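You operate a simulated robot arm through the tools that you are given. There is no shell and no other tool. Be economical: measure what you need, move in short steps, check, and stop when the job is done.

Carry out the task below with a simulated robot arm. There is one attempt and no reset: what you move stays moved.

JOB
Flush the mill through to reject, then shut it down.
Fine: feed to 0 and gate to reject, water to 50 l/min until the sight glass runs clear; then valve shut, red button, wait until it stops, gate shut.

It is judged by the outcome, as a careful person would: the job done as asked, and still so three seconds after it is handed in. It fails if anything else is knocked over, pushed out of place, dropped, spilled or broken.

ROBOT AND FRAMES
A 7-joint arm with a two-finger parallel gripper, fixed in place. Base frame: the origin is at the foot of the arm, x ahead of it, y to its left, z up. Readings come in mm, degrees, newtons and seconds.
With the tool pointing down near the work surface it reaches from about 100 to 780 mm from the base axis. Its first joint turns from -115.0 to 115.0 degrees. Payload 3.91 kg.
The TCP is the grasp point between the finger pads, 30 mm short of the fingertips. In the tool frame z runs along the fingers and y along their closing line. Largest opening 110 mm; finger width 20, thickness 10; the body of the gripper, 48 by 112 mm, starts 55 mm behind the TCP.
Orientation is that of the tool frame in the base frame, as [roll, pitch, yaw] about the fixed x, y, z axes, in that order (R = Rz(yaw) Ry(pitch) Rx(roll)). With the fingers straight down and closing along the base's y, the tool's x points along the base's -x, its y along +y and its z along -z.

CONTROLS
- The arm moves only by the tool arm_command. Its argument "moves" is a list of rows, each an object (a shift or turn left out is 0, a gripper value left out holds the last) with "translation": the shift along the base's x, y, z in mm, a list of three; "rotation": the turn, a rotation vector about the base's x, y, z in degrees, a list of three; "claw": the closure, from 0 (fully open) to 1 (shut). In form: [{"translation": [dx, dy, dz], "rotation": [ax, ay, az], "claw": claw}, ...]. A call has 1 to 8 rows; each row shifts and turns the commanded pose from where the row before left it. A row lasts 0.2 s, in which the tool goes at most 50 mm and 8.6 degrees; a call with a longer step from one row to the next is refused whole, and so is a gripper value outside its range. Where a pose cannot be reached the arm comes as near as it can. A force on the tool above 60 N (or 10 N above the force at the start of the call, whichever is more), or a blocked arm, ends the call early, and 0.2 s more pass. Each finger travels about 153 mm/s and halts on what it meets, pressing with about 33 N; the grip force reading is that of the motor and also rises with nothing between the fingers. The clock runs only during rows and for 0.2 s after the last one: add rows that do not move to give the fingers time. The reply holds the time, the measured pose of the TCP, the force on the tool along the base axes, the opening and the grip force, in the units named above and with some noise, with the torque about the TCP (base axes, N m) and any sound that the robot's microphone picked up.
- Cameras (640 x 400 px; columns grow to the right, rows downward): "scene" is fixed at [397.7, 500.4, 1520.8]; the picture's right is [-0.89, -0.47, 0.00], its down [-0.23, 0.45, -0.86] and it looks along [0.40, -0.76, -0.50] (base axes); focal length 335 px, centre (320, 200). "wrist" rides on the gripper at [72, 17, -103] in the tool frame; the picture's right is [-0.23, 0.97, 0.00], its down [-0.76, -0.18, -0.62] and it looks along [-0.61, -0.14, 0.78] (tool axes); focal length 222 px, centre (320, 200). There is no depth. A picture from a camera that has moved, and an enlarged one, comes with that camera's place and axes in the base frame and with its lens.
- capture(camera): a new picture of that camera. The clock stands still meanwhile.
- move_column(by): slides the trunk up (or, below 0, down) by that many mm; the arm rides with it, the base frame stays. It gives what a move gives, with no picture.
- inspect(camera, box): a new picture of the part [left, top, right, bottom] of that camera's present view, enlarged. The clock stands still meanwhile.
- hand_in(): hands the job in; it is judged then, once.

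Go step by step. Nothing tells you positions but the pictures and the camera data: compare them with the known pose of the tool, close in by small moves and look again before you grip or let go. The budget is 120 turns and 76 pictures, counting those below and the enlarged ones. Unless the task says otherwise, let go and move clear before handing in, and close with one line.

The tools are called after "Emit:" by a JSON object that holds its "fn" and its "kwargs". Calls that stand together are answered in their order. arm_command: Moves the arm, as the interface text tells. Its arguments: {"type":"object","properties":{"moves":{"type":"array","items":{"type":"object","properties":{"translation":{"type":"array","items":{"type":"number"}},"rotation":{"type":"array","items":{"type":"number"}},"claw":{"type":"number"}}}}},"required":["moves"]} The other tools are called the same way: move_column (by) slides the trunk up or down; capture (camera) takes a picture; inspect (camera, box) takes an enlarged picture of a part of a camera's view; hand_in () hands the job in.

At the start:

```text
time: 0.0
position: [579.0, -329.6, 1318.0]
ee_rot: [179.9, 0.0, -179.9]
force: [0.6, 0.3, 0.1]
torque: [0.04, 0.02, 0.01]
grip_width: 110.3
gripper_force: 0.0
trunk travel left (down, up): [-850.0, 140.0]
```

scene: 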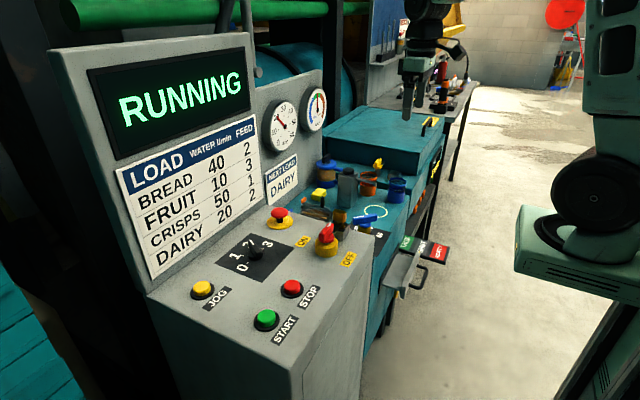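
wrist: 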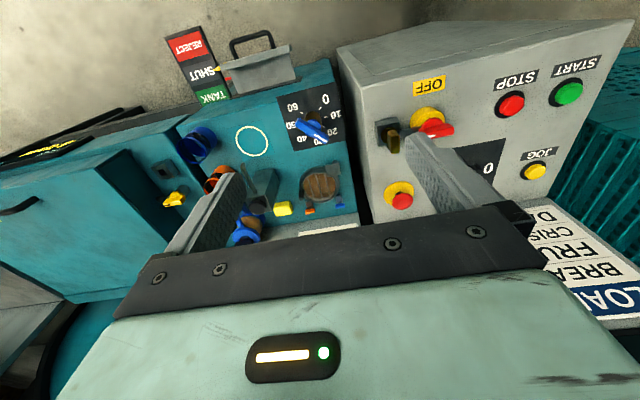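

I see a control console with feed dial, stop/start buttons, a teal mill with a blue water valve with scale, and a gate slide with TANK/SHUT/REJECT. I'll look closer at each first.

Emit:
{"fn": "inspect", "kwargs": {"camera": "scene", "box": [180, 190, 380, 340]}}

Emit:
{"fn": "inspect", "kwargs": {"camera": "scene", "box": [290, 140, 470, 300]}}

Emit:
{"fn": "inspect", "kwargs": {"camera": "wrist", "box": [160, 20, 360, 240]}}

Emit:
{"fn": "inspect", "kwargs": {"camera": "wrist", "box": [350, 60, 600, 230]}}

```text
2.67 times, centred on (280, 265) of scene
camera zoom: at [397.7, 500.4, 1520.8], right [-0.89, -0.47, 0.0], down [-0.23, 0.45, -0.86], along [0.4, -0.76, -0.5], focal length 894 px, centre (427, 27)
```

zoom: 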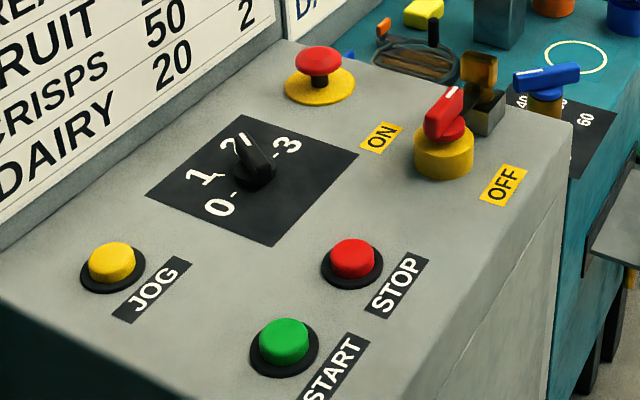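

```text
2.50 times, centred on (380, 220) of scene
camera zoom: at [397.7, 500.4, 1520.8], right [-0.89, -0.47, 0.0], down [-0.23, 0.45, -0.86], along [0.4, -0.76, -0.5], focal length 838 px, centre (170, 150)
```

zoom: 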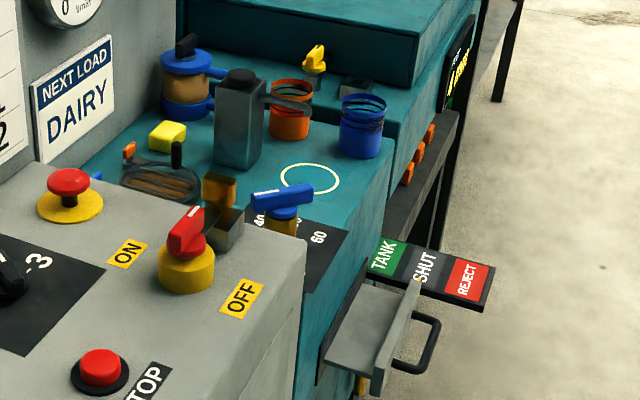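

```text
1.82 times, centred on (260, 130) of wrist
camera zoom: at [506.1, -312.1, 1421.7], right [0.23, 0.97, 0.0], down [0.76, -0.18, 0.62], along [0.61, -0.14, -0.78], focal length 404 px, centre (429, 327)
```

zoom: 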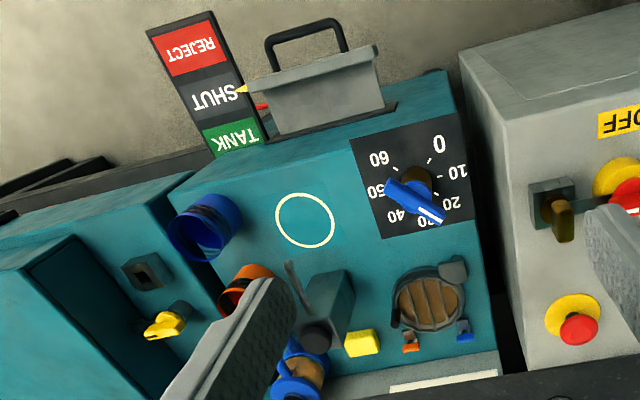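

```text
2.35 times, centred on (475, 145) of wrist
camera zoom: at [506.1, -312.1, 1421.7], right [0.23, 0.97, 0.0], down [0.76, -0.18, 0.62], along [0.61, -0.14, -0.78], focal length 523 px, centre (-45, 329)
```

zoom: 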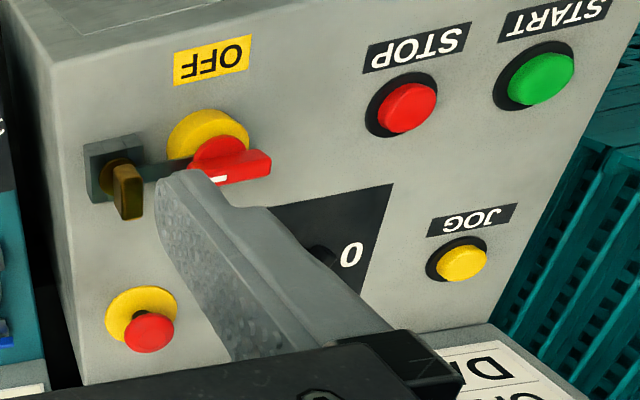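

Triangulating gives: STOP about (720, 30, 962), feed knob about (869, -28, ~960), water lever about (690, -375, 919), gate handle about (497, -507, 634). I'll zoom in on the dial, gate pointer and feed knob.

Emit:
{"fn": "inspect", "kwargs": {"camera": "wrist", "box": [155, 20, 305, 115]}}

Emit:
{"fn": "inspect", "kwargs": {"camera": "wrist", "box": [270, 70, 370, 220]}}

Emit:
{"fn": "inspect", "kwargs": {"camera": "scene", "box": [215, 215, 295, 285]}}

Emit:
{"fn": "inspect", "kwargs": {"camera": "scene", "box": [360, 230, 460, 310]}}

```text
4.21 times, centred on (230, 68) of wrist
camera zoom: at [506.1, -312.1, 1421.7], right [0.23, 0.97, 0.0], down [0.76, -0.18, 0.62], along [0.61, -0.14, -0.78], focal length 935 px, centre (699, 758)
```

zoom: 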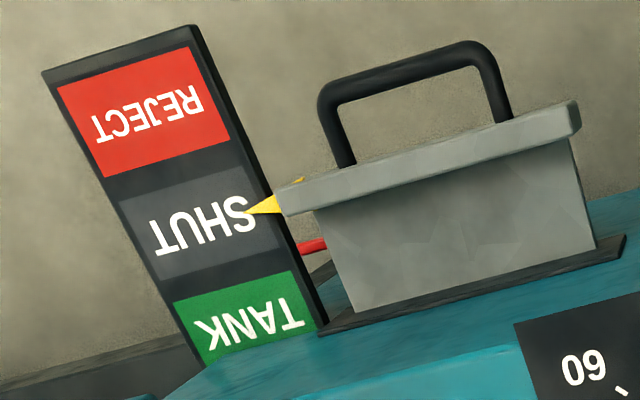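

```text
2.67 times, centred on (320, 145) of wrist
camera zoom: at [506.1, -312.1, 1421.7], right [0.23, 0.97, 0.0], down [0.76, -0.18, 0.62], along [0.61, -0.14, -0.78], focal length 592 px, centre (320, 347)
```

zoom: 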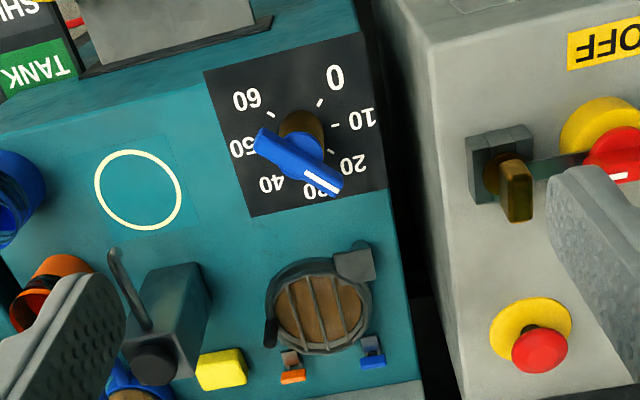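

```text
5.71 times, centred on (255, 250) of scene
camera zoom: at [397.7, 500.4, 1520.8], right [-0.89, -0.47, 0.0], down [-0.23, 0.45, -0.86], along [0.4, -0.76, -0.5], focal length 1915 px, centre (691, -86)
```

zoom: 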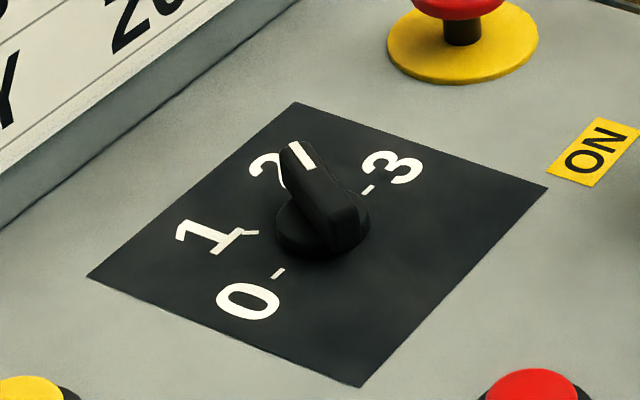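

```text
5.00 times, centred on (410, 270) of scene
camera zoom: at [397.7, 500.4, 1520.8], right [-0.89, -0.47, 0.0], down [-0.23, 0.45, -0.86], along [0.4, -0.76, -0.5], focal length 1675 px, centre (-130, -150)
```

zoom: 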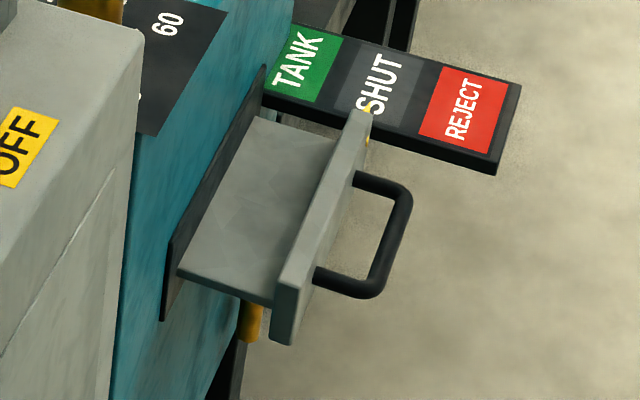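

The gate is at SHUT, feed at 2, water lever pointing about 25, and the sight glass (round, barred) is brown. I'll move over the console to look closely at the feed knob.

Emit:
{"fn": "arm_command", "kwargs": {"moves": [{"translation": [15, 40, -20]}, {"translation": [15, 40, -20]}, {"translation": [15, 40, -20]}, {"translation": [15, 40, -20]}, {"translation": [15, 40, -22]}, {"translation": [15, 40, -22]}, {"translation": [15, 40, -22]}, {"translation": [15, 40, -22]}]}}

Emit:
{"fn": "capture", "kwargs": {"camera": "wrist"}}

```text
time: 1.8
position: [701.6, -8.5, 1150.9]
ee_rot: [-180.0, 0.0, 179.9]
force: [0.4, -0.7, -0.1]
torque: [0.04, -0.05, 0.02]
grip_width: 110.0
gripper_force: 0.0
trunk travel left (down, up): [-850.0, 140.0]
```

```text
65 pictures are left
camera wrist: at [628.2, 8.6, 1253.9], right [0.23, 0.97, 0.0], down [0.76, -0.18, 0.62], along [0.61, -0.14, -0.78], focal length 222 px, centre (320, 200)
```

wrist: 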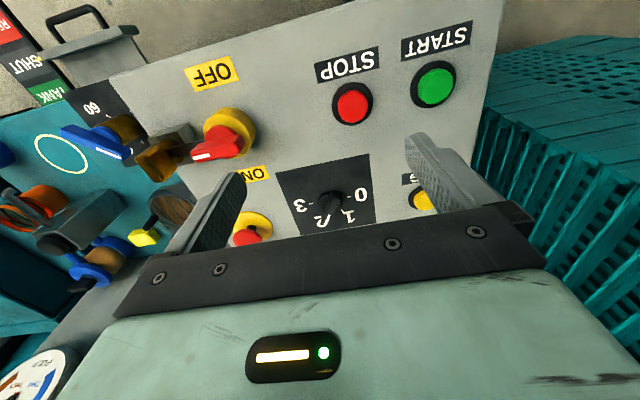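

Emit:
{"fn": "inspect", "kwargs": {"camera": "wrist", "box": [260, 140, 400, 245]}}

```text
3.81 times, centred on (330, 192) of wrist
camera zoom: at [628.2, 8.6, 1253.9], right [0.23, 0.97, 0.0], down [0.76, -0.18, 0.62], along [0.61, -0.14, -0.78], focal length 846 px, centre (282, 229)
```

zoom: 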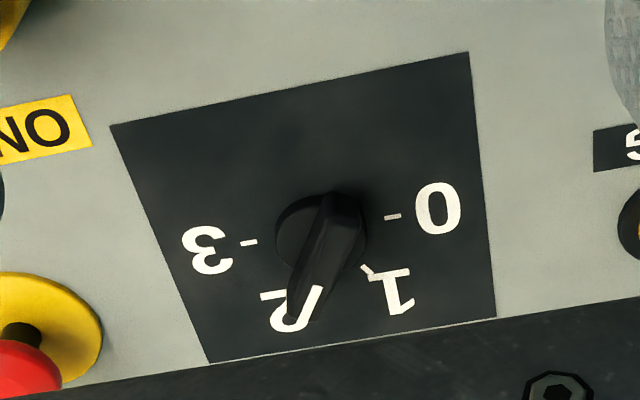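

Knob centre is about (870, -29), plane z≈949, pointer at "2" (−30° from +x), with "0" towards +y, so it must turn 120° counter-clockwise. I'll close the fingers, tilt the tool forward 35°, and hover beside the knob's tail to push it round.

Emit:
{"fn": "arm_command", "kwargs": {"moves": [{"translation": [29.5, 2.7, -14], "rotation": [0, -7, 0], "claw": 1}, {"translation": [29.5, 2.7, -14], "rotation": [0, -7, 0]}, {"translation": [29.5, 2.7, -14], "rotation": [0, -7, 0]}, {"translation": [29.5, 2.7, -14], "rotation": [0, -7, 0]}, {"translation": [29.5, 2.7, -14], "rotation": [0, -7, 0]}, {}]}}

Emit:
{"fn": "capture", "kwargs": {"camera": "wrist"}}

Emit:
{"fn": "capture", "kwargs": {"camera": "scene"}}

```text
time: 3.2
position: [846.9, 4.2, 1082.0]
ee_rot: [179.9, 35.2, 179.9]
force: [-0.2, 0.1, 0.2]
torque: [-0.02, 0.0, 0.03]
grip_width: 0.0
gripper_force: 33.0
trunk travel left (down, up): [-850.0, 140.0]
```

```text
63 pictures are left
camera wrist: at [727.2, 21.6, 1123.2], right [0.19, 0.97, 0.13], down [0.26, -0.18, 0.95], along [0.95, -0.14, -0.29], focal length 222 px, centre (320, 200)
```

wrist: 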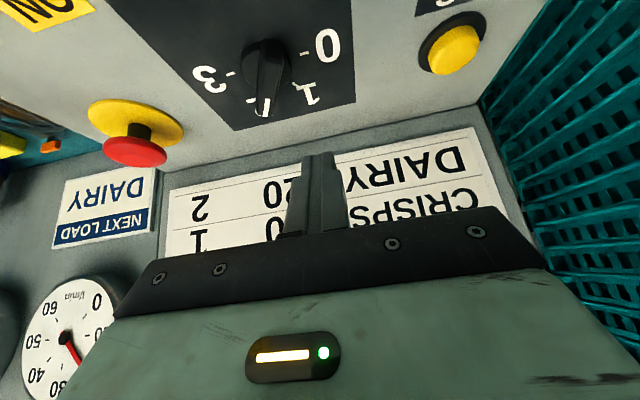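

```text
62 pictures are left
```

scene: 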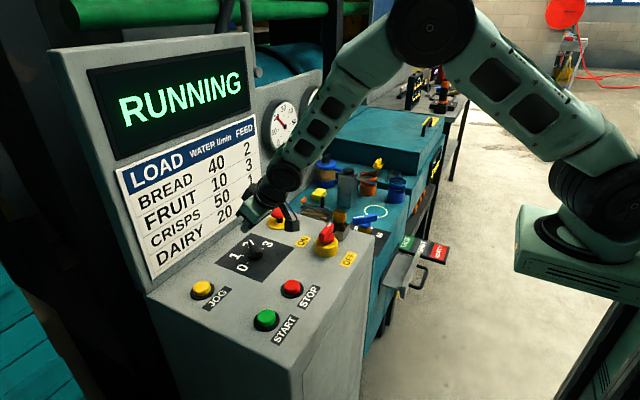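

Position is consistent with the projection. Lower beside the knob tail, with a little extra clearance in y.

Emit:
{"fn": "arm_command", "kwargs": {"moves": [{"translation": [2, 6, -30]}, {"translation": [0, 0, -30]}, {"translation": [0, 0, -29]}, {}]}}

Emit:
{"fn": "inspect", "kwargs": {"camera": "scene", "box": [215, 195, 315, 285]}}

Emit:
{"fn": "capture", "kwargs": {"camera": "wrist"}}

```text
time: 4.2
position: [850.3, 9.6, 990.8]
ee_rot: [-179.9, 35.0, 179.8]
force: [0.5, 0.5, -1.0]
torque: [0.02, 0.01, 0.03]
grip_width: 0.0
gripper_force: 32.7
trunk travel left (down, up): [-850.0, 140.0]
```

```text
4.44 times, centred on (265, 240) of scene
camera zoom: at [397.7, 500.4, 1520.8], right [-0.89, -0.47, 0.0], down [-0.23, 0.45, -0.86], along [0.4, -0.76, -0.5], focal length 1489 px, centre (564, 22)
```

zoom: 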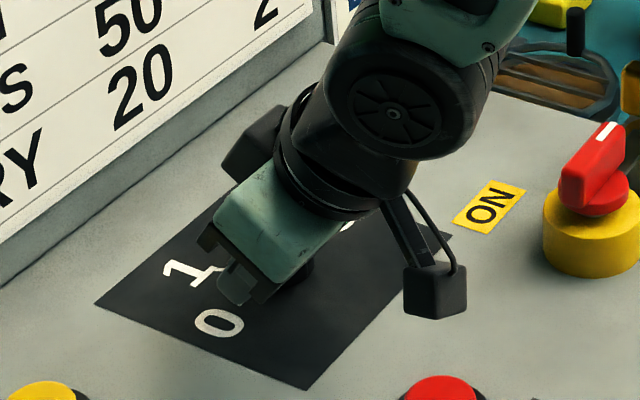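

```text
60 pictures are left
camera wrist: at [731.0, 27.2, 1034.0], right [0.19, 0.97, 0.13], down [0.27, -0.18, 0.95], along [0.95, -0.14, -0.29], focal length 222 px, centre (320, 200)
```

wrist: 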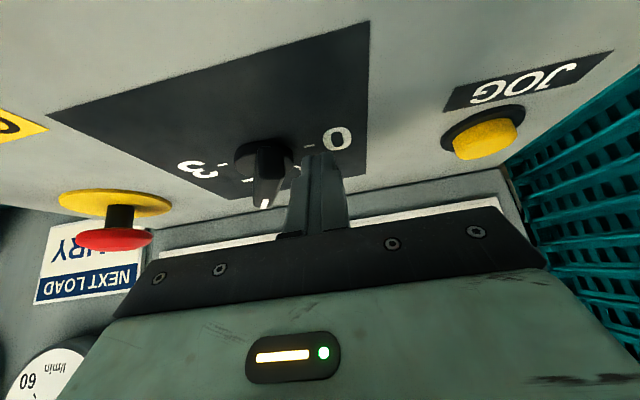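

The finger is alongside the tail. Push it round in an arc, first part.

Emit:
{"fn": "arm_command", "kwargs": {"moves": [{"translation": [-4, -14, 0]}, {"translation": [-11.4, -6.6, 0]}, {"translation": [-6.6, -11.4, 0]}, {"translation": [0, -13.2, 0]}, {}]}}

Emit:
{"fn": "capture", "kwargs": {"camera": "wrist"}}

```text
time: 5.4
position: [827.5, -34.9, 991.1]
ee_rot: [-180.0, 35.0, 180.0]
force: [-0.2, 1.0, -0.5]
torque: [-0.01, -0.02, -0.02]
grip_width: 0.0
gripper_force: 33.3
trunk travel left (down, up): [-850.0, 140.0]
```

```text
59 pictures are left
camera wrist: at [707.6, -18.0, 1034.0], right [0.19, 0.97, 0.13], down [0.27, -0.18, 0.95], along [0.95, -0.14, -0.29], focal length 222 px, centre (320, 200)
```

wrist: 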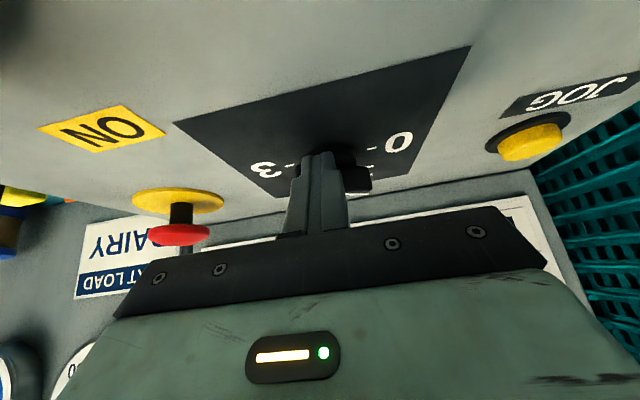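

The knob is turning (around 1 now). Continue the arc to 0.

Emit:
{"fn": "arm_command", "kwargs": {"moves": [{"translation": [4, -7, 0]}, {"translation": [5, -5, 0]}, {"translation": [6, -1, 0]}, {"translation": [4, 0, 0]}, {}]}}

Emit:
{"fn": "capture", "kwargs": {"camera": "wrist"}}

```text
time: 6.4
position: [837.4, -47.6, 989.5]
ee_rot: [-179.9, 33.8, -179.9]
force: [-29.5, -1.3, 14.8]
torque: [0.03, 0.32, 0.01]
grip_width: 0.0
gripper_force: 32.8
trunk travel left (down, up): [-850.0, 140.0]
stopped in row 5: the force on the tool passed its limit at 64 N (the readings are from after the stop); the commanded pose is now the measured one
```

```text
58 pictures are left
camera wrist: at [718.5, -30.4, 1034.2], right [0.19, 0.97, 0.12], down [0.29, -0.18, 0.94], along [0.94, -0.14, -0.31], focal length 222 px, centre (320, 200)
```

wrist: 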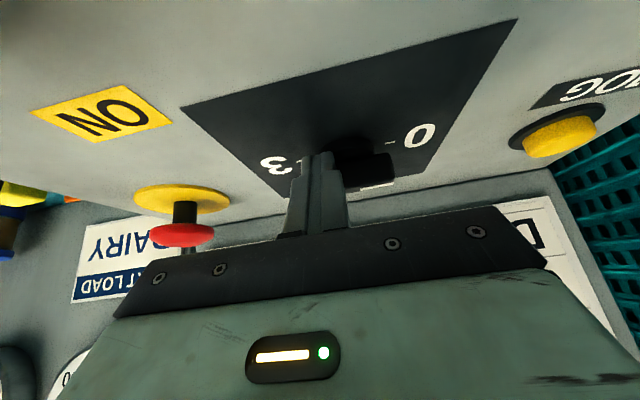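

It hit a stop, likely the knob's end at 0. Back off and look.

Emit:
{"fn": "arm_command", "kwargs": {"moves": [{"translation": [-20, 0, 0]}, {"translation": [-20, 0, 30]}, {"translation": [-20, 0, 40]}, {}]}}

Emit:
{"fn": "capture", "kwargs": {"camera": "wrist"}}

```text
time: 7.4
position: [779.4, -48.4, 1056.8]
ee_rot: [-179.9, 34.1, 180.0]
force: [-0.3, -0.5, 0.1]
torque: [-0.01, 0.04, 0.01]
grip_width: 0.0
gripper_force: 33.1
trunk travel left (down, up): [-850.0, 140.0]
```

```text
57 pictures are left
camera wrist: at [660.2, -30.4, 1101.5], right [0.19, 0.97, 0.13], down [0.28, -0.18, 0.94], along [0.94, -0.14, -0.31], focal length 222 px, centre (320, 200)
```

wrist: 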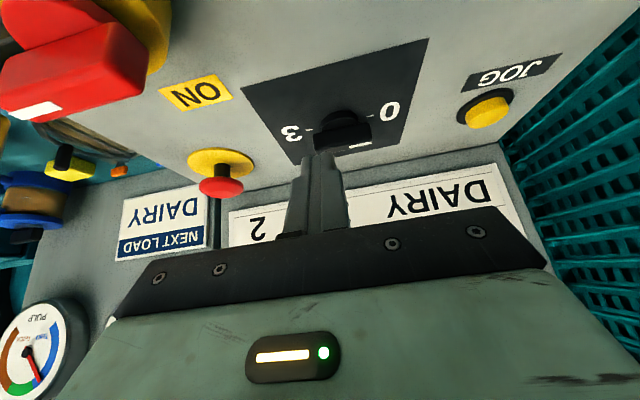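

Emit:
{"fn": "inspect", "kwargs": {"camera": "wrist", "box": [270, 70, 430, 170]}}

Emit:
{"fn": "inspect", "kwargs": {"camera": "scene", "box": [215, 215, 335, 305]}}

```text
4.00 times, centred on (350, 120) of wrist
camera zoom: at [660.2, -30.4, 1101.5], right [0.19, 0.97, 0.13], down [0.28, -0.18, 0.94], along [0.94, -0.14, -0.31], focal length 888 px, centre (200, 520)
```

zoom: 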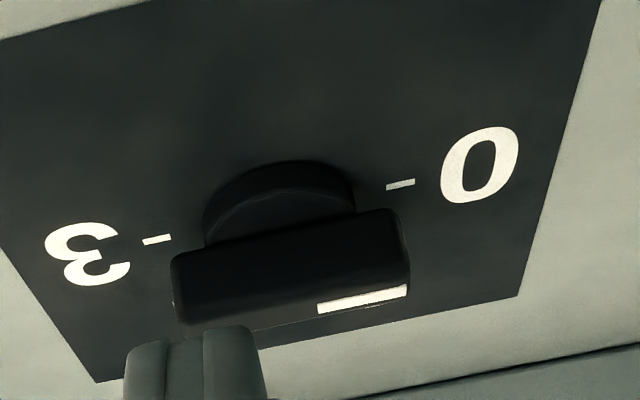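

```text
4.44 times, centred on (275, 260) of scene
camera zoom: at [397.7, 500.4, 1520.8], right [-0.89, -0.47, 0.0], down [-0.23, 0.45, -0.86], along [0.4, -0.76, -0.5], focal length 1489 px, centre (520, -67)
```

zoom: 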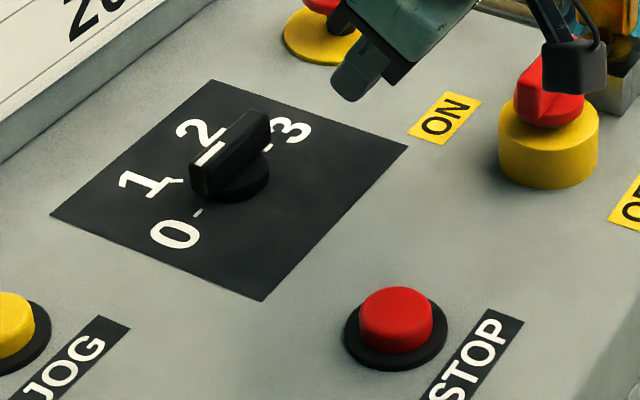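

Feed is at 0. Now retreat up, straighten the tool, and move toward the gate at the front right.

Emit:
{"fn": "arm_command", "kwargs": {"moves": [{"translation": [-5, 0, 45], "rotation": [0, 7, 0]}, {"translation": [-20, 0, 40], "rotation": [0, 7, 0]}, {"translation": [-40, -15, 20], "rotation": [0, 7, 0]}, {"translation": [-35, -35, 0], "rotation": [0, 7, 0]}, {"translation": [-35, -35, 0], "rotation": [0, 6.1, 0]}, {"translation": [-35, -35, 0]}, {"translation": [-35, -35, 0]}, {"translation": [-35, -35, 0]}]}}

Emit:
{"fn": "arm_command", "kwargs": {"moves": [{"translation": [-28, -40, 0], "claw": 0}, {"translation": [-28, -40, 0]}, {"translation": [-28, -40, 0]}, {"translation": [-28, -40, 0]}, {"translation": [-27, -40, -10]}, {"translation": [0, -40, -10]}, {"translation": [0, -10, -20]}]}}

Emit:
{"fn": "capture", "kwargs": {"camera": "wrist"}}

```text
time: 9.2
position: [543.2, -241.0, 1163.7]
ee_rot: [-179.9, 0.0, -179.9]
force: [0.1, 0.1, -0.4]
torque: [-0.02, 0.01, -0.03]
grip_width: 0.0
gripper_force: 33.1
trunk travel left (down, up): [-850.0, 140.0]
```

```text
time: 10.8
position: [401.4, -490.9, 1122.7]
ee_rot: [-180.0, 0.0, -180.0]
force: [0.7, 0.5, 0.4]
torque: [-0.05, 0.0, 0.01]
grip_width: 109.9
gripper_force: 0.1
trunk travel left (down, up): [-850.0, 140.0]
```

```text
54 pictures are left
camera wrist: at [328.0, -473.0, 1225.9], right [0.23, 0.97, 0.0], down [0.76, -0.18, 0.62], along [0.61, -0.14, -0.78], focal length 222 px, centre (320, 200)
```

wrist: 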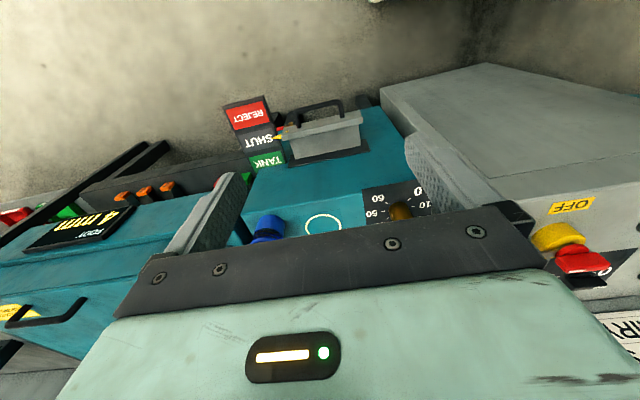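

Lower the trunk by 300 mm to bring the hand near the gate, keeping clear of it.

Emit:
{"fn": "move_column", "kwargs": {"by": -300}}

Emit:
{"fn": "capture", "kwargs": {"camera": "wrist"}}

Emit:
{"fn": "capture", "kwargs": {"camera": "scene"}}

```text
time: 13.8
position: [402.0, -490.9, 822.6]
ee_rot: [-179.9, -0.1, -180.0]
force: [-0.4, 0.8, -0.1]
torque: [0.02, 0.02, 0.0]
grip_width: 109.8
gripper_force: 0.0
trunk travel left (down, up): [-550.0, 440.0]
```

```text
53 pictures are left
camera wrist: at [328.4, -472.9, 926.0], right [0.23, 0.97, 0.0], down [0.76, -0.18, 0.62], along [0.61, -0.14, -0.78], focal length 222 px, centre (320, 200)
```

wrist: 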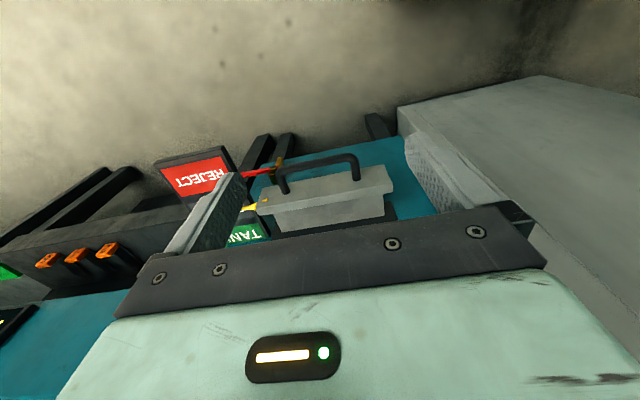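

```text
52 pictures are left
```

scene: 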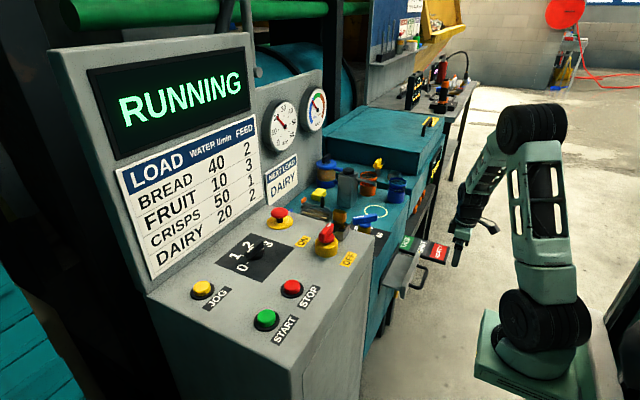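

Emit:
{"fn": "inspect", "kwargs": {"camera": "wrist", "box": [220, 120, 420, 245]}}

Emit:
{"fn": "inspect", "kwargs": {"camera": "scene", "box": [370, 230, 450, 310]}}

```text
3.20 times, centred on (320, 182) of wrist
camera zoom: at [328.4, -472.9, 926.0], right [0.23, 0.97, 0.0], down [0.76, -0.18, 0.62], along [0.61, -0.14, -0.78], focal length 711 px, centre (320, 256)
```

zoom: 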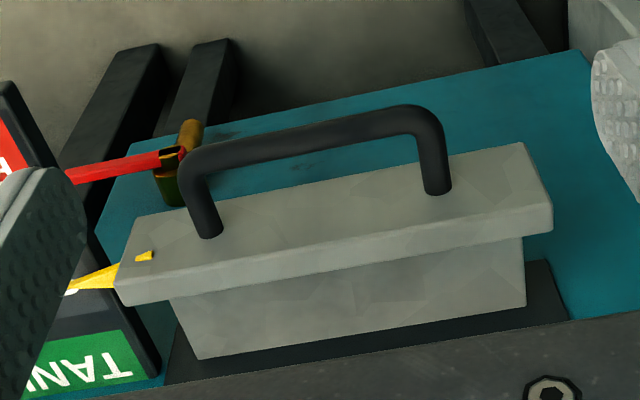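

```text
5.00 times, centred on (410, 270) of scene
camera zoom: at [397.7, 500.4, 1520.8], right [-0.89, -0.47, 0.0], down [-0.23, 0.45, -0.86], along [0.4, -0.76, -0.5], focal length 1675 px, centre (-130, -150)
```

zoom: 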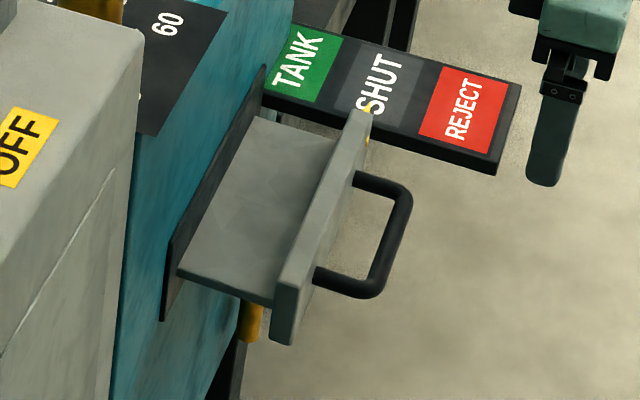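

Handle bar is at x≈484, y −575…−460, z≈632, plate face x≈530, gate label pitch ≈69 mm toward −x. I'll close the fingers, hover above the loop, and check before lowering.

Emit:
{"fn": "arm_command", "kwargs": {"moves": [{"translation": [27, -6.5, -20], "claw": 1}, {"translation": [27, -6.5, -20]}, {"translation": [27, -6.5, -20]}, {"translation": [27, -6.5, -20]}, {"translation": [0, 0, -22]}, {}]}}

Emit:
{"fn": "capture", "kwargs": {"camera": "wrist"}}

Emit:
{"fn": "inspect", "kwargs": {"camera": "scene", "box": [370, 210, 470, 310]}}

```text
time: 15.2
position: [510.7, -516.8, 719.1]
ee_rot: [-179.9, -0.1, -180.0]
force: [-0.1, 0.5, -0.2]
torque: [0.02, -0.01, 0.02]
grip_width: 0.0
gripper_force: 33.5
trunk travel left (down, up): [-550.0, 440.0]
```

```text
49 pictures are left
camera wrist: at [437.3, -499.1, 822.7], right [0.23, 0.97, 0.0], down [0.76, -0.18, 0.62], along [0.61, -0.14, -0.78], focal length 222 px, centre (320, 200)
```

wrist: 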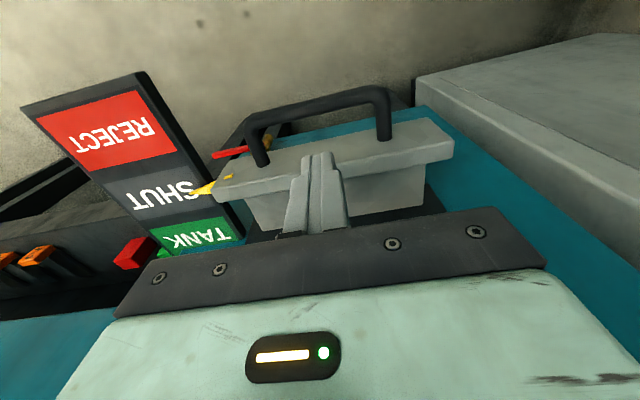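

```text
4.00 times, centred on (420, 260) of scene
camera zoom: at [397.7, 500.4, 1520.8], right [-0.89, -0.47, 0.0], down [-0.23, 0.45, -0.86], along [0.4, -0.76, -0.5], focal length 1340 px, centre (-80, -40)
```

zoom: 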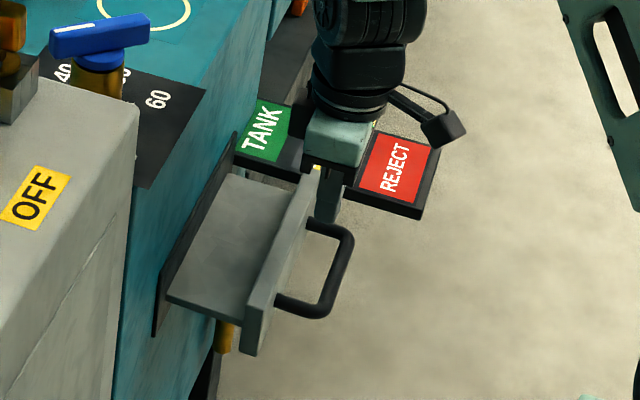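

The finger is centred over the loop gap (bar inner ≈494, plate 531). Lower into it.

Emit:
{"fn": "arm_command", "kwargs": {"moves": [{"translation": [0, 0, -30]}, {"translation": [0, 0, -30]}, {"translation": [0, 0, -24]}, {}]}}

Emit:
{"fn": "inspect", "kwargs": {"camera": "scene", "box": [370, 210, 470, 310]}}

Emit:
{"fn": "capture", "kwargs": {"camera": "wrist"}}

```text
time: 16.2
position: [510.4, -516.1, 635.9]
ee_rot: [-180.0, 0.0, 180.0]
force: [-0.2, 0.6, -0.2]
torque: [0.03, 0.02, -0.04]
grip_width: 0.0
gripper_force: 33.1
trunk travel left (down, up): [-550.0, 440.0]
```

```text
4.00 times, centred on (420, 260) of scene
camera zoom: at [397.7, 500.4, 1520.8], right [-0.89, -0.47, 0.0], down [-0.23, 0.45, -0.86], along [0.4, -0.76, -0.5], focal length 1340 px, centre (-80, -40)
```

zoom: 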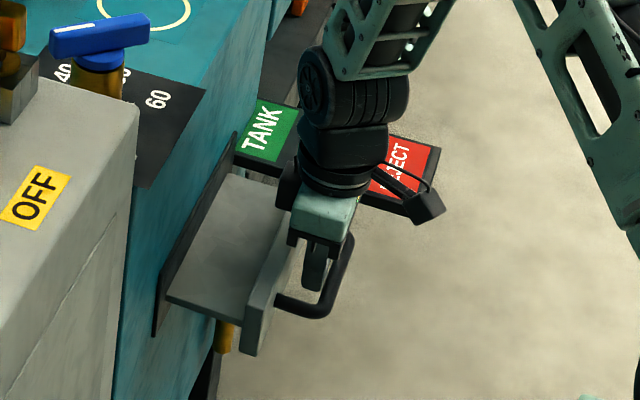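

```text
46 pictures are left
camera wrist: at [437.3, -498.8, 739.3], right [0.23, 0.97, 0.0], down [0.76, -0.18, 0.62], along [0.61, -0.14, -0.78], focal length 222 px, centre (320, 200)
```

wrist: 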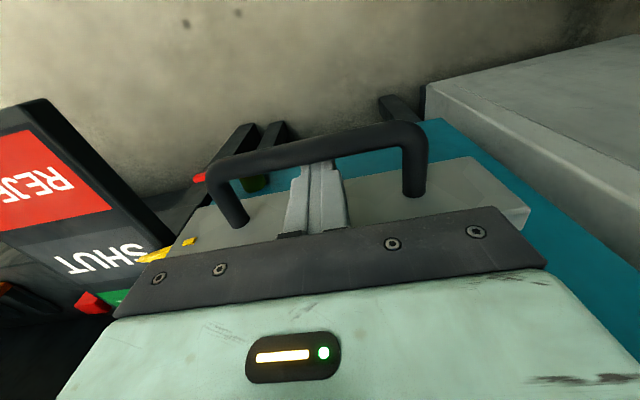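

The finger is inside the loop. Pull toward −x.

Emit:
{"fn": "arm_command", "kwargs": {"moves": [{"translation": [-10, 0, 0]}, {"translation": [-12, 0, 0]}, {"translation": [-12, 0, 0]}, {"translation": [-12, 0, 0]}, {"translation": [-12, 0, 0]}, {"translation": [-12, 0, 0]}, {}]}}

Emit:
{"fn": "capture", "kwargs": {"camera": "wrist"}}

Emit:
{"fn": "inspect", "kwargs": {"camera": "scene", "box": [370, 210, 470, 310]}}

```text
time: 17.8
position: [440.2, -516.1, 638.0]
ee_rot: [-179.9, 0.1, 180.0]
force: [0.7, 0.3, -0.2]
torque: [0.01, -0.04, 0.0]
grip_width: 0.0
gripper_force: 32.9
trunk travel left (down, up): [-550.0, 440.0]
```

```text
45 pictures are left
camera wrist: at [365.8, -498.3, 740.4], right [0.23, 0.97, 0.0], down [0.76, -0.18, 0.62], along [0.61, -0.14, -0.78], focal length 222 px, centre (320, 200)
```

wrist: 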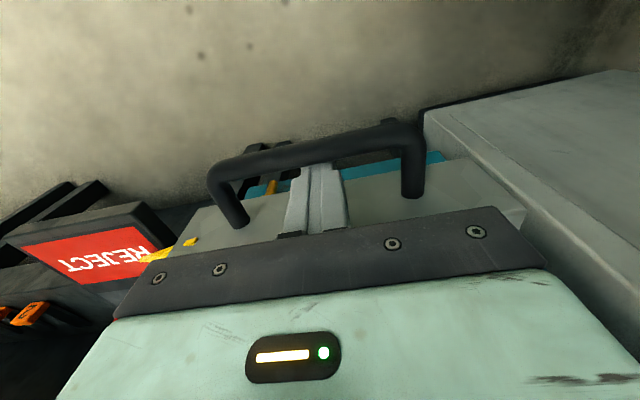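

```text
4.00 times, centred on (420, 260) of scene
camera zoom: at [397.7, 500.4, 1520.8], right [-0.89, -0.47, 0.0], down [-0.23, 0.45, -0.86], along [0.4, -0.76, -0.5], focal length 1340 px, centre (-80, -40)
```

zoom: 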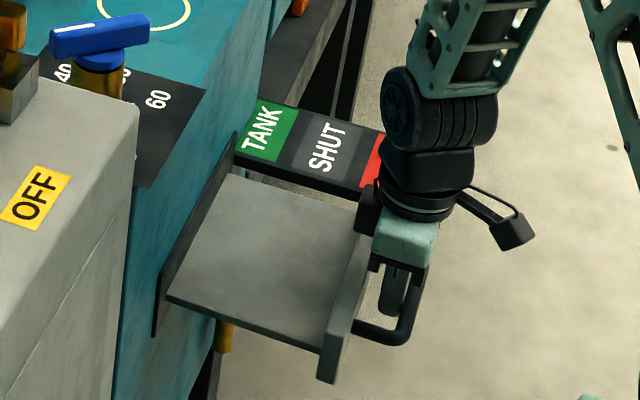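

The gate has moved to REJECT it seems. Lift out and check the pointer.

Emit:
{"fn": "arm_command", "kwargs": {"moves": [{"translation": [2, 0, 0]}, {"translation": [0, 0, 40]}, {"translation": [0, 0, 45]}, {"translation": [0, 0, 45]}, {"translation": [0, 0, 45]}]}}

Emit:
{"fn": "inspect", "kwargs": {"camera": "wrist", "box": [150, 60, 450, 250]}}

```text
time: 19.0
position: [438.8, -516.1, 812.2]
ee_rot: [-180.0, 0.0, -180.0]
force: [0.3, -0.2, 0.6]
torque: [-0.03, 0.04, 0.03]
grip_width: 0.0
gripper_force: 33.6
trunk travel left (down, up): [-550.0, 440.0]
```

```text
2.11 times, centred on (300, 155) of wrist
camera zoom: at [365.9, -498.8, 915.6], right [0.23, 0.97, 0.0], down [0.76, -0.18, 0.62], along [0.61, -0.14, -0.78], focal length 468 px, centre (362, 295)
```

zoom: 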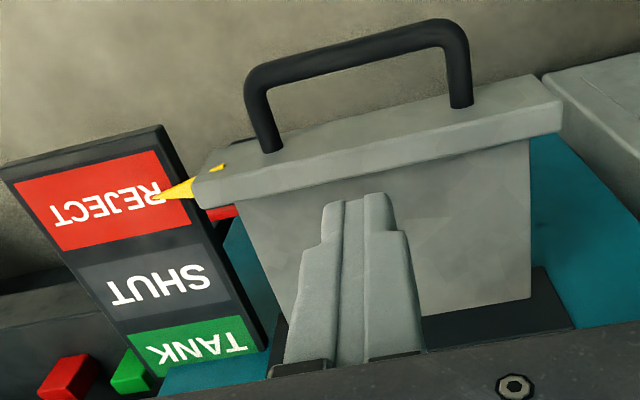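

Pointer is on REJECT. Next the water valve: raise the trunk and move to view the dial.

Emit:
{"fn": "move_column", "kwargs": {"by": 300}}

Emit:
{"fn": "arm_command", "kwargs": {"moves": [{"translation": [20, 39, -10]}, {"translation": [20, 39, -10]}, {"translation": [20, 39, -10]}, {"translation": [21, 39, -10]}, {}]}}

Emit:
{"fn": "capture", "kwargs": {"camera": "wrist"}}

Emit:
{"fn": "capture", "kwargs": {"camera": "scene"}}

```text
time: 22.0
position: [438.2, -516.9, 1112.2]
ee_rot: [180.0, 0.0, 180.0]
force: [0.2, 0.5, 0.1]
torque: [0.0, 0.02, 0.02]
grip_width: 0.0
gripper_force: 33.1
trunk travel left (down, up): [-850.0, 140.0]
```

```text
time: 23.2
position: [520.0, -358.1, 1071.6]
ee_rot: [-179.9, 0.1, -179.9]
force: [-0.2, 0.3, -0.3]
torque: [0.0, -0.05, 0.01]
grip_width: 0.0
gripper_force: 33.0
trunk travel left (down, up): [-850.0, 140.0]
```

```text
42 pictures are left
camera wrist: at [447.7, -341.6, 1174.7], right [0.23, 0.97, 0.0], down [0.76, -0.18, 0.62], along [0.61, -0.14, -0.78], focal length 222 px, centre (320, 200)
```

wrist: 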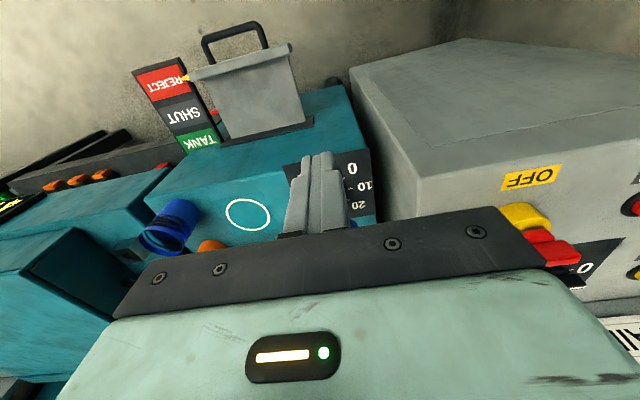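

```text
41 pictures are left
```

scene: 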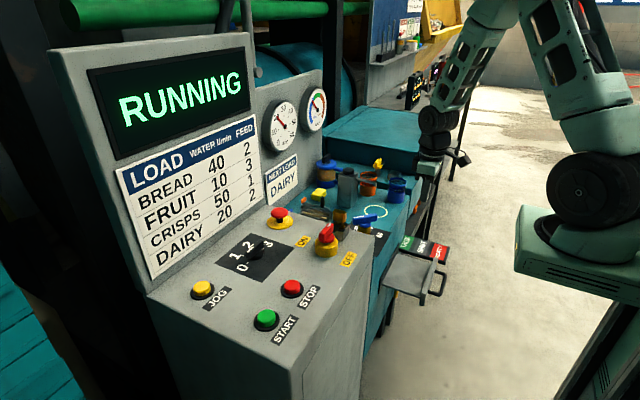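

Emit:
{"fn": "arm_command", "kwargs": {"moves": [{"translation": [0, 20, 45], "claw": 0}, {"translation": [0, 20, 45]}, {"translation": [0, 10, 20]}, {}]}}

Emit:
{"fn": "inspect", "kwargs": {"camera": "wrist", "box": [210, 100, 400, 220]}}

Emit:
{"fn": "inspect", "kwargs": {"camera": "scene", "box": [255, 80, 435, 250]}}

```text
time: 24.2
position: [522.0, -308.4, 1182.2]
ee_rot: [-180.0, 0.0, -179.9]
force: [-0.2, -0.1, -0.7]
torque: [0.02, 0.01, -0.01]
grip_width: 109.9
gripper_force: 0.1
trunk travel left (down, up): [-850.0, 140.0]
```

```text
3.33 times, centred on (305, 160) of wrist
camera zoom: at [448.0, -290.9, 1284.2], right [0.23, 0.97, 0.0], down [0.76, -0.18, 0.62], along [0.61, -0.14, -0.78], focal length 740 px, centre (370, 333)
```

zoom: 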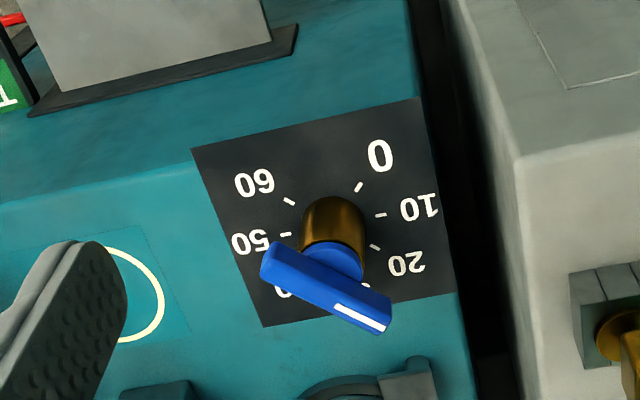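

```text
2.35 times, centred on (345, 165) of scene
camera zoom: at [397.7, 500.4, 1520.8], right [-0.89, -0.47, 0.0], down [-0.23, 0.45, -0.86], along [0.4, -0.76, -0.5], focal length 788 px, centre (261, 282)
```

zoom: 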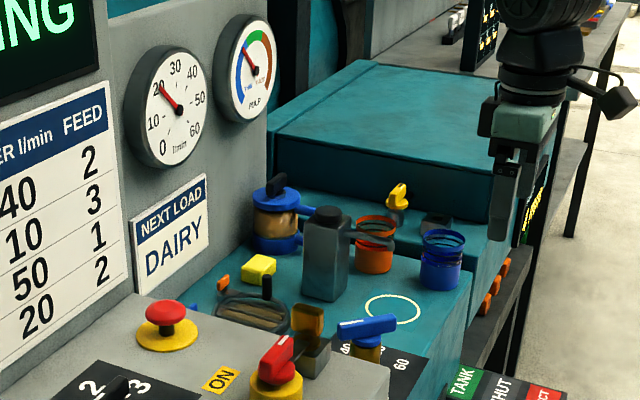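

The gauge reads 20; lever points at 20. Dial axis is about (695, −373), scale 45° per 10 l/min, clockwise from above; 50 lies toward −y. I'll test whether a vertical tool reaches above the axis so I can grip and turn it.

Emit:
{"fn": "arm_command", "kwargs": {"moves": [{"translation": [29, -11, -28]}, {"translation": [29, -11, -28]}, {"translation": [29, -11, -28]}, {"translation": [29, -11, -28]}, {"translation": [29, -11, -28]}, {"translation": [28, -10, -28]}, {}]}}

Emit:
{"fn": "capture", "kwargs": {"camera": "wrist"}}

```text
time: 25.8
position: [693.5, -374.0, 1012.8]
ee_rot: [-180.0, 0.1, 180.0]
force: [0.3, -0.3, -0.2]
torque: [-0.01, 0.01, -0.01]
grip_width: 110.3
gripper_force: 0.0
trunk travel left (down, up): [-850.0, 140.0]
```

```text
38 pictures are left
camera wrist: at [619.8, -355.9, 1116.3], right [0.23, 0.97, 0.0], down [0.76, -0.18, 0.62], along [0.61, -0.14, -0.78], focal length 222 px, centre (320, 200)
```

wrist: 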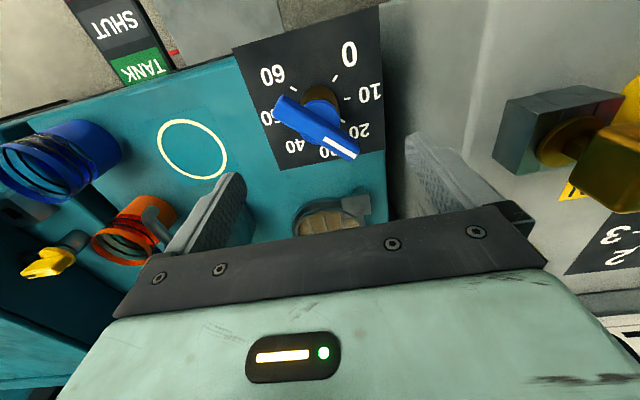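

Reach is fine. Rotate the tool +45° so the fingers close across the lever, narrow the opening, and look.

Emit:
{"fn": "arm_command", "kwargs": {"moves": [{"rotation": [0, 0, 7.5], "claw": 0.5}, {"rotation": [0, 0, 7.5]}, {"rotation": [0, 0, 7.5]}, {"rotation": [0, 0, 7.5]}, {"rotation": [0, 0, 7.5]}, {"rotation": [0, 0, 7.5]}, {"translation": [0.5, -0.5, -35]}, {}]}}

Emit:
{"fn": "capture", "kwargs": {"camera": "wrist"}}

Emit:
{"fn": "inspect", "kwargs": {"camera": "scene", "box": [300, 120, 440, 260]}}

```text
time: 27.6
position: [690.5, -375.4, 977.9]
ee_rot: [-179.9, -0.1, -134.9]
force: [0.3, -0.1, 0.1]
torque: [0.0, 0.02, -0.02]
grip_width: 55.0
gripper_force: 0.0
trunk travel left (down, up): [-850.0, 140.0]
```

```text
37 pictures are left
camera wrist: at [627.8, -413.6, 1081.6], right [-0.53, 0.85, 0.0], down [0.66, 0.41, 0.62], along [0.53, 0.33, -0.78], focal length 222 px, centre (320, 200)
```

wrist: 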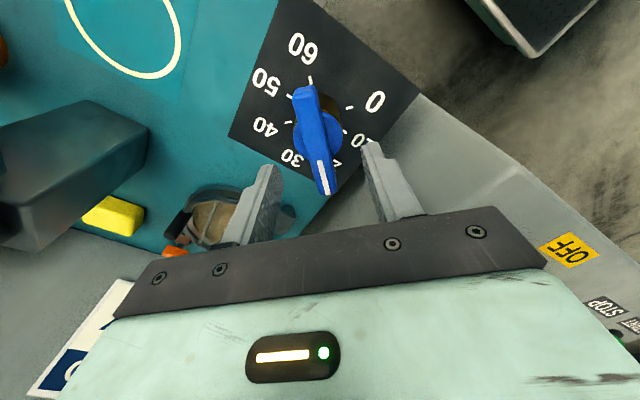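

```text
2.86 times, centred on (370, 190) of scene
camera zoom: at [397.7, 500.4, 1520.8], right [-0.89, -0.47, 0.0], down [-0.23, 0.45, -0.86], along [0.4, -0.76, -0.5], focal length 957 px, centre (177, 229)
```

zoom: 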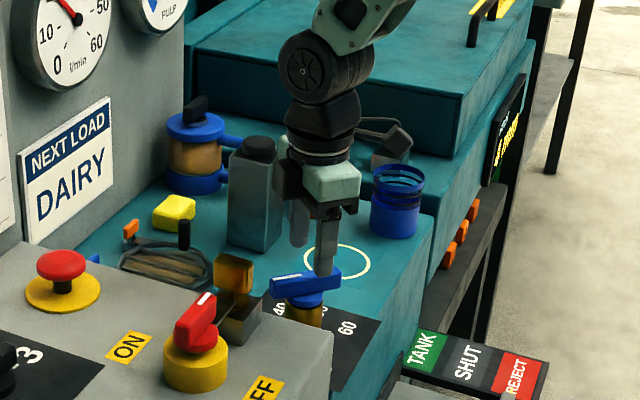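

Lever lies between the fingers and is centred within a mm or two. Descend and grip.

Emit:
{"fn": "arm_command", "kwargs": {"moves": [{"translation": [0, 0, -24]}, {"translation": [0, 0, -22]}, {}]}}

Emit:
{"fn": "arm_command", "kwargs": {"moves": [{"claw": 0.8}, {}]}}

Emit:
{"fn": "capture", "kwargs": {"camera": "wrist"}}

```text
time: 28.4
position: [692.7, -375.2, 933.8]
ee_rot: [-180.0, 0.0, -135.0]
force: [0.5, 0.1, 0.2]
torque: [0.02, -0.03, 0.0]
grip_width: 55.1
gripper_force: 0.0
trunk travel left (down, up): [-850.0, 140.0]
```

```text
time: 29.0
position: [692.6, -375.5, 934.1]
ee_rot: [180.0, -0.1, -135.0]
force: [-0.7, -0.8, -0.9]
torque: [0.0, 0.02, -0.01]
grip_width: 22.0
gripper_force: 0.1
trunk travel left (down, up): [-850.0, 140.0]
```

```text
35 pictures are left
camera wrist: at [628.4, -413.9, 1036.7], right [-0.53, 0.85, 0.0], down [0.66, 0.41, 0.62], along [0.53, 0.33, -0.78], focal length 222 px, centre (320, 200)
```

wrist: 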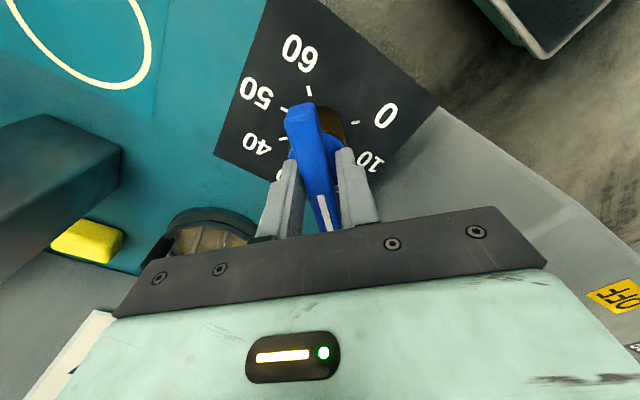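

Emit:
{"fn": "arm_command", "kwargs": {"moves": [{"claw": 1}, {}]}}

```text
time: 29.6
position: [692.6, -376.0, 933.7]
ee_rot: [-179.8, 0.0, -135.0]
force: [8.9, -7.6, -0.4]
torque: [0.23, -0.04, -0.03]
grip_width: 16.8
gripper_force: 45.3
trunk travel left (down, up): [-850.0, 140.0]
```

Gripped (16.8 mm). Turn clockwise in steps, watching the force.

Emit:
{"fn": "arm_command", "kwargs": {"moves": [{"translation": [0.7, -0.6, 0], "rotation": [0, 0, -5]}, {"rotation": [0, 0, -7.5]}, {"rotation": [0, 0, -7.5]}, {"rotation": [0, 0, -7.5]}, {"rotation": [0, 0, -7.5]}, {}]}}

```text
time: 31.0
position: [693.1, -374.8, 934.0]
ee_rot: [179.9, -0.1, -170.0]
force: [-7.4, 4.7, 8.2]
torque: [0.22, -0.9, -0.02]
grip_width: 17.0
gripper_force: 44.6
trunk travel left (down, up): [-850.0, 140.0]
```

Emit:
{"fn": "arm_command", "kwargs": {"moves": [{"rotation": [0, 0, -7.5]}, {"rotation": [0, 0, -7.5]}, {"rotation": [0, 0, -7.5]}, {"rotation": [0, 0, -7.5]}, {"rotation": [0, 0, -7.5]}, {"rotation": [0, 0, -7.5]}, {}]}}

Emit:
{"fn": "capture", "kwargs": {"camera": "wrist"}}

Emit:
{"fn": "inspect", "kwargs": {"camera": "scene", "box": [240, 80, 440, 260]}}

```text
time: 32.6
position: [693.8, -372.9, 933.6]
ee_rot: [-180.0, -0.1, 145.1]
force: [-14.8, 19.0, 8.8]
torque: [0.15, -0.22, 0.03]
grip_width: 16.8
gripper_force: 44.5
trunk travel left (down, up): [-850.0, 140.0]
```

```text
34 pictures are left
camera wrist: at [643.3, -318.5, 1037.1], right [0.74, 0.67, 0.0], down [0.52, -0.58, 0.62], along [0.41, -0.46, -0.78], focal length 222 px, centre (320, 200)
```

wrist: 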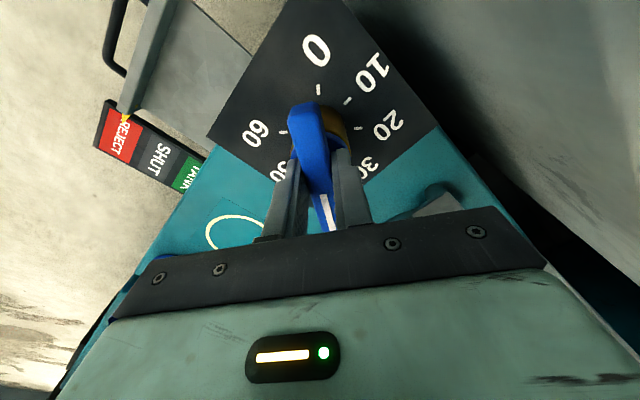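

```text
2.22 times, centred on (340, 170) of scene
camera zoom: at [397.7, 500.4, 1520.8], right [-0.89, -0.47, 0.0], down [-0.23, 0.45, -0.86], along [0.4, -0.76, -0.5], focal length 744 px, centre (276, 267)
```

zoom: 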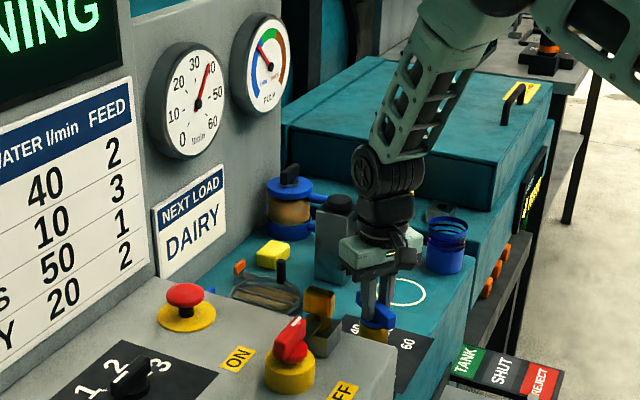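

Working: gauge ~37 now. Continue toward 50, relieving side force.

Emit:
{"fn": "arm_command", "kwargs": {"moves": [{"translation": [-0.8, 1, 0], "rotation": [0, 0, -7.5]}, {"rotation": [0, 0, -7.5]}, {"rotation": [0, 0, -7.5]}, {"rotation": [0, 0, -7.5]}, {"rotation": [0, 0, -7.5]}, {"rotation": [0, 0, -7.5]}, {"rotation": [0, 0, -7.5]}, {}]}}

Emit:
{"fn": "inspect", "kwargs": {"camera": "scene", "box": [240, 80, 440, 260]}}

```text
time: 34.4
position: [694.5, -373.7, 933.9]
ee_rot: [-180.0, 0.0, 92.5]
force: [3.0, 22.4, 2.6]
torque: [-0.41, -0.18, 0.01]
grip_width: 16.9
gripper_force: 45.3
trunk travel left (down, up): [-850.0, 140.0]
```

```text
2.22 times, centred on (340, 170) of scene
camera zoom: at [397.7, 500.4, 1520.8], right [-0.89, -0.47, 0.0], down [-0.23, 0.45, -0.86], along [0.4, -0.76, -0.5], focal length 744 px, centre (276, 267)
```

zoom: 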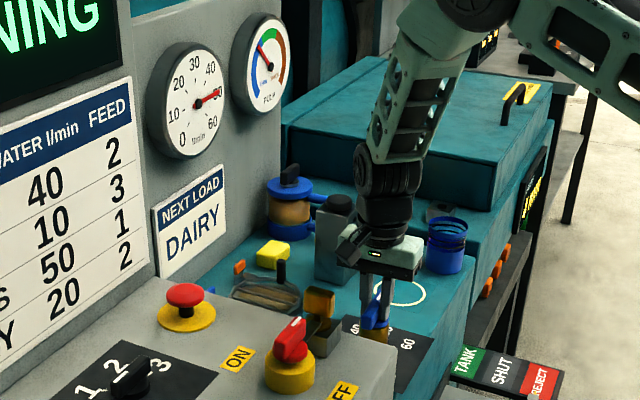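

Emit:
{"fn": "arm_command", "kwargs": {"moves": [{"rotation": [0, 0, -2.5]}, {}, {}]}}

Emit:
{"fn": "inspect", "kwargs": {"camera": "scene", "box": [260, 85, 340, 150]}}

Emit:
{"fn": "inspect", "kwargs": {"camera": "scene", "box": [295, 150, 395, 230]}}

```text
time: 35.2
position: [695.8, -373.9, 934.1]
ee_rot: [-180.0, 0.0, 90.1]
force: [4.4, 22.2, 1.2]
torque: [-0.13, -0.07, 0.01]
grip_width: 17.0
gripper_force: 45.6
trunk travel left (down, up): [-850.0, 140.0]
```

```text
6.15 times, centred on (300, 118) of scene
camera zoom: at [397.7, 500.4, 1520.8], right [-0.89, -0.47, 0.0], down [-0.23, 0.45, -0.86], along [0.4, -0.76, -0.5], focal length 2062 px, centre (443, 708)
```

zoom: 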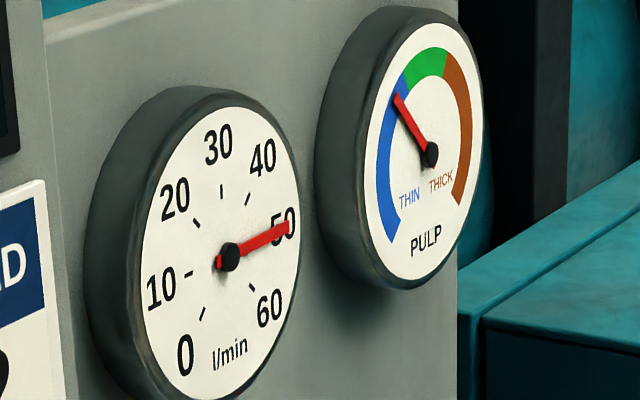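

```text
5.00 times, centred on (345, 190) of scene
camera zoom: at [397.7, 500.4, 1520.8], right [-0.89, -0.47, 0.0], down [-0.23, 0.45, -0.86], along [0.4, -0.76, -0.5], focal length 1675 px, centre (195, 250)
```

zoom: 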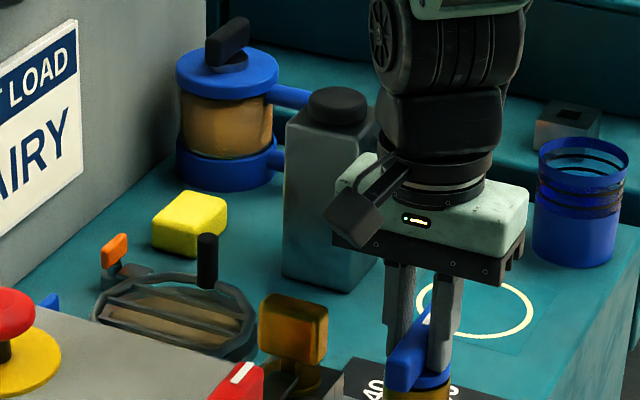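

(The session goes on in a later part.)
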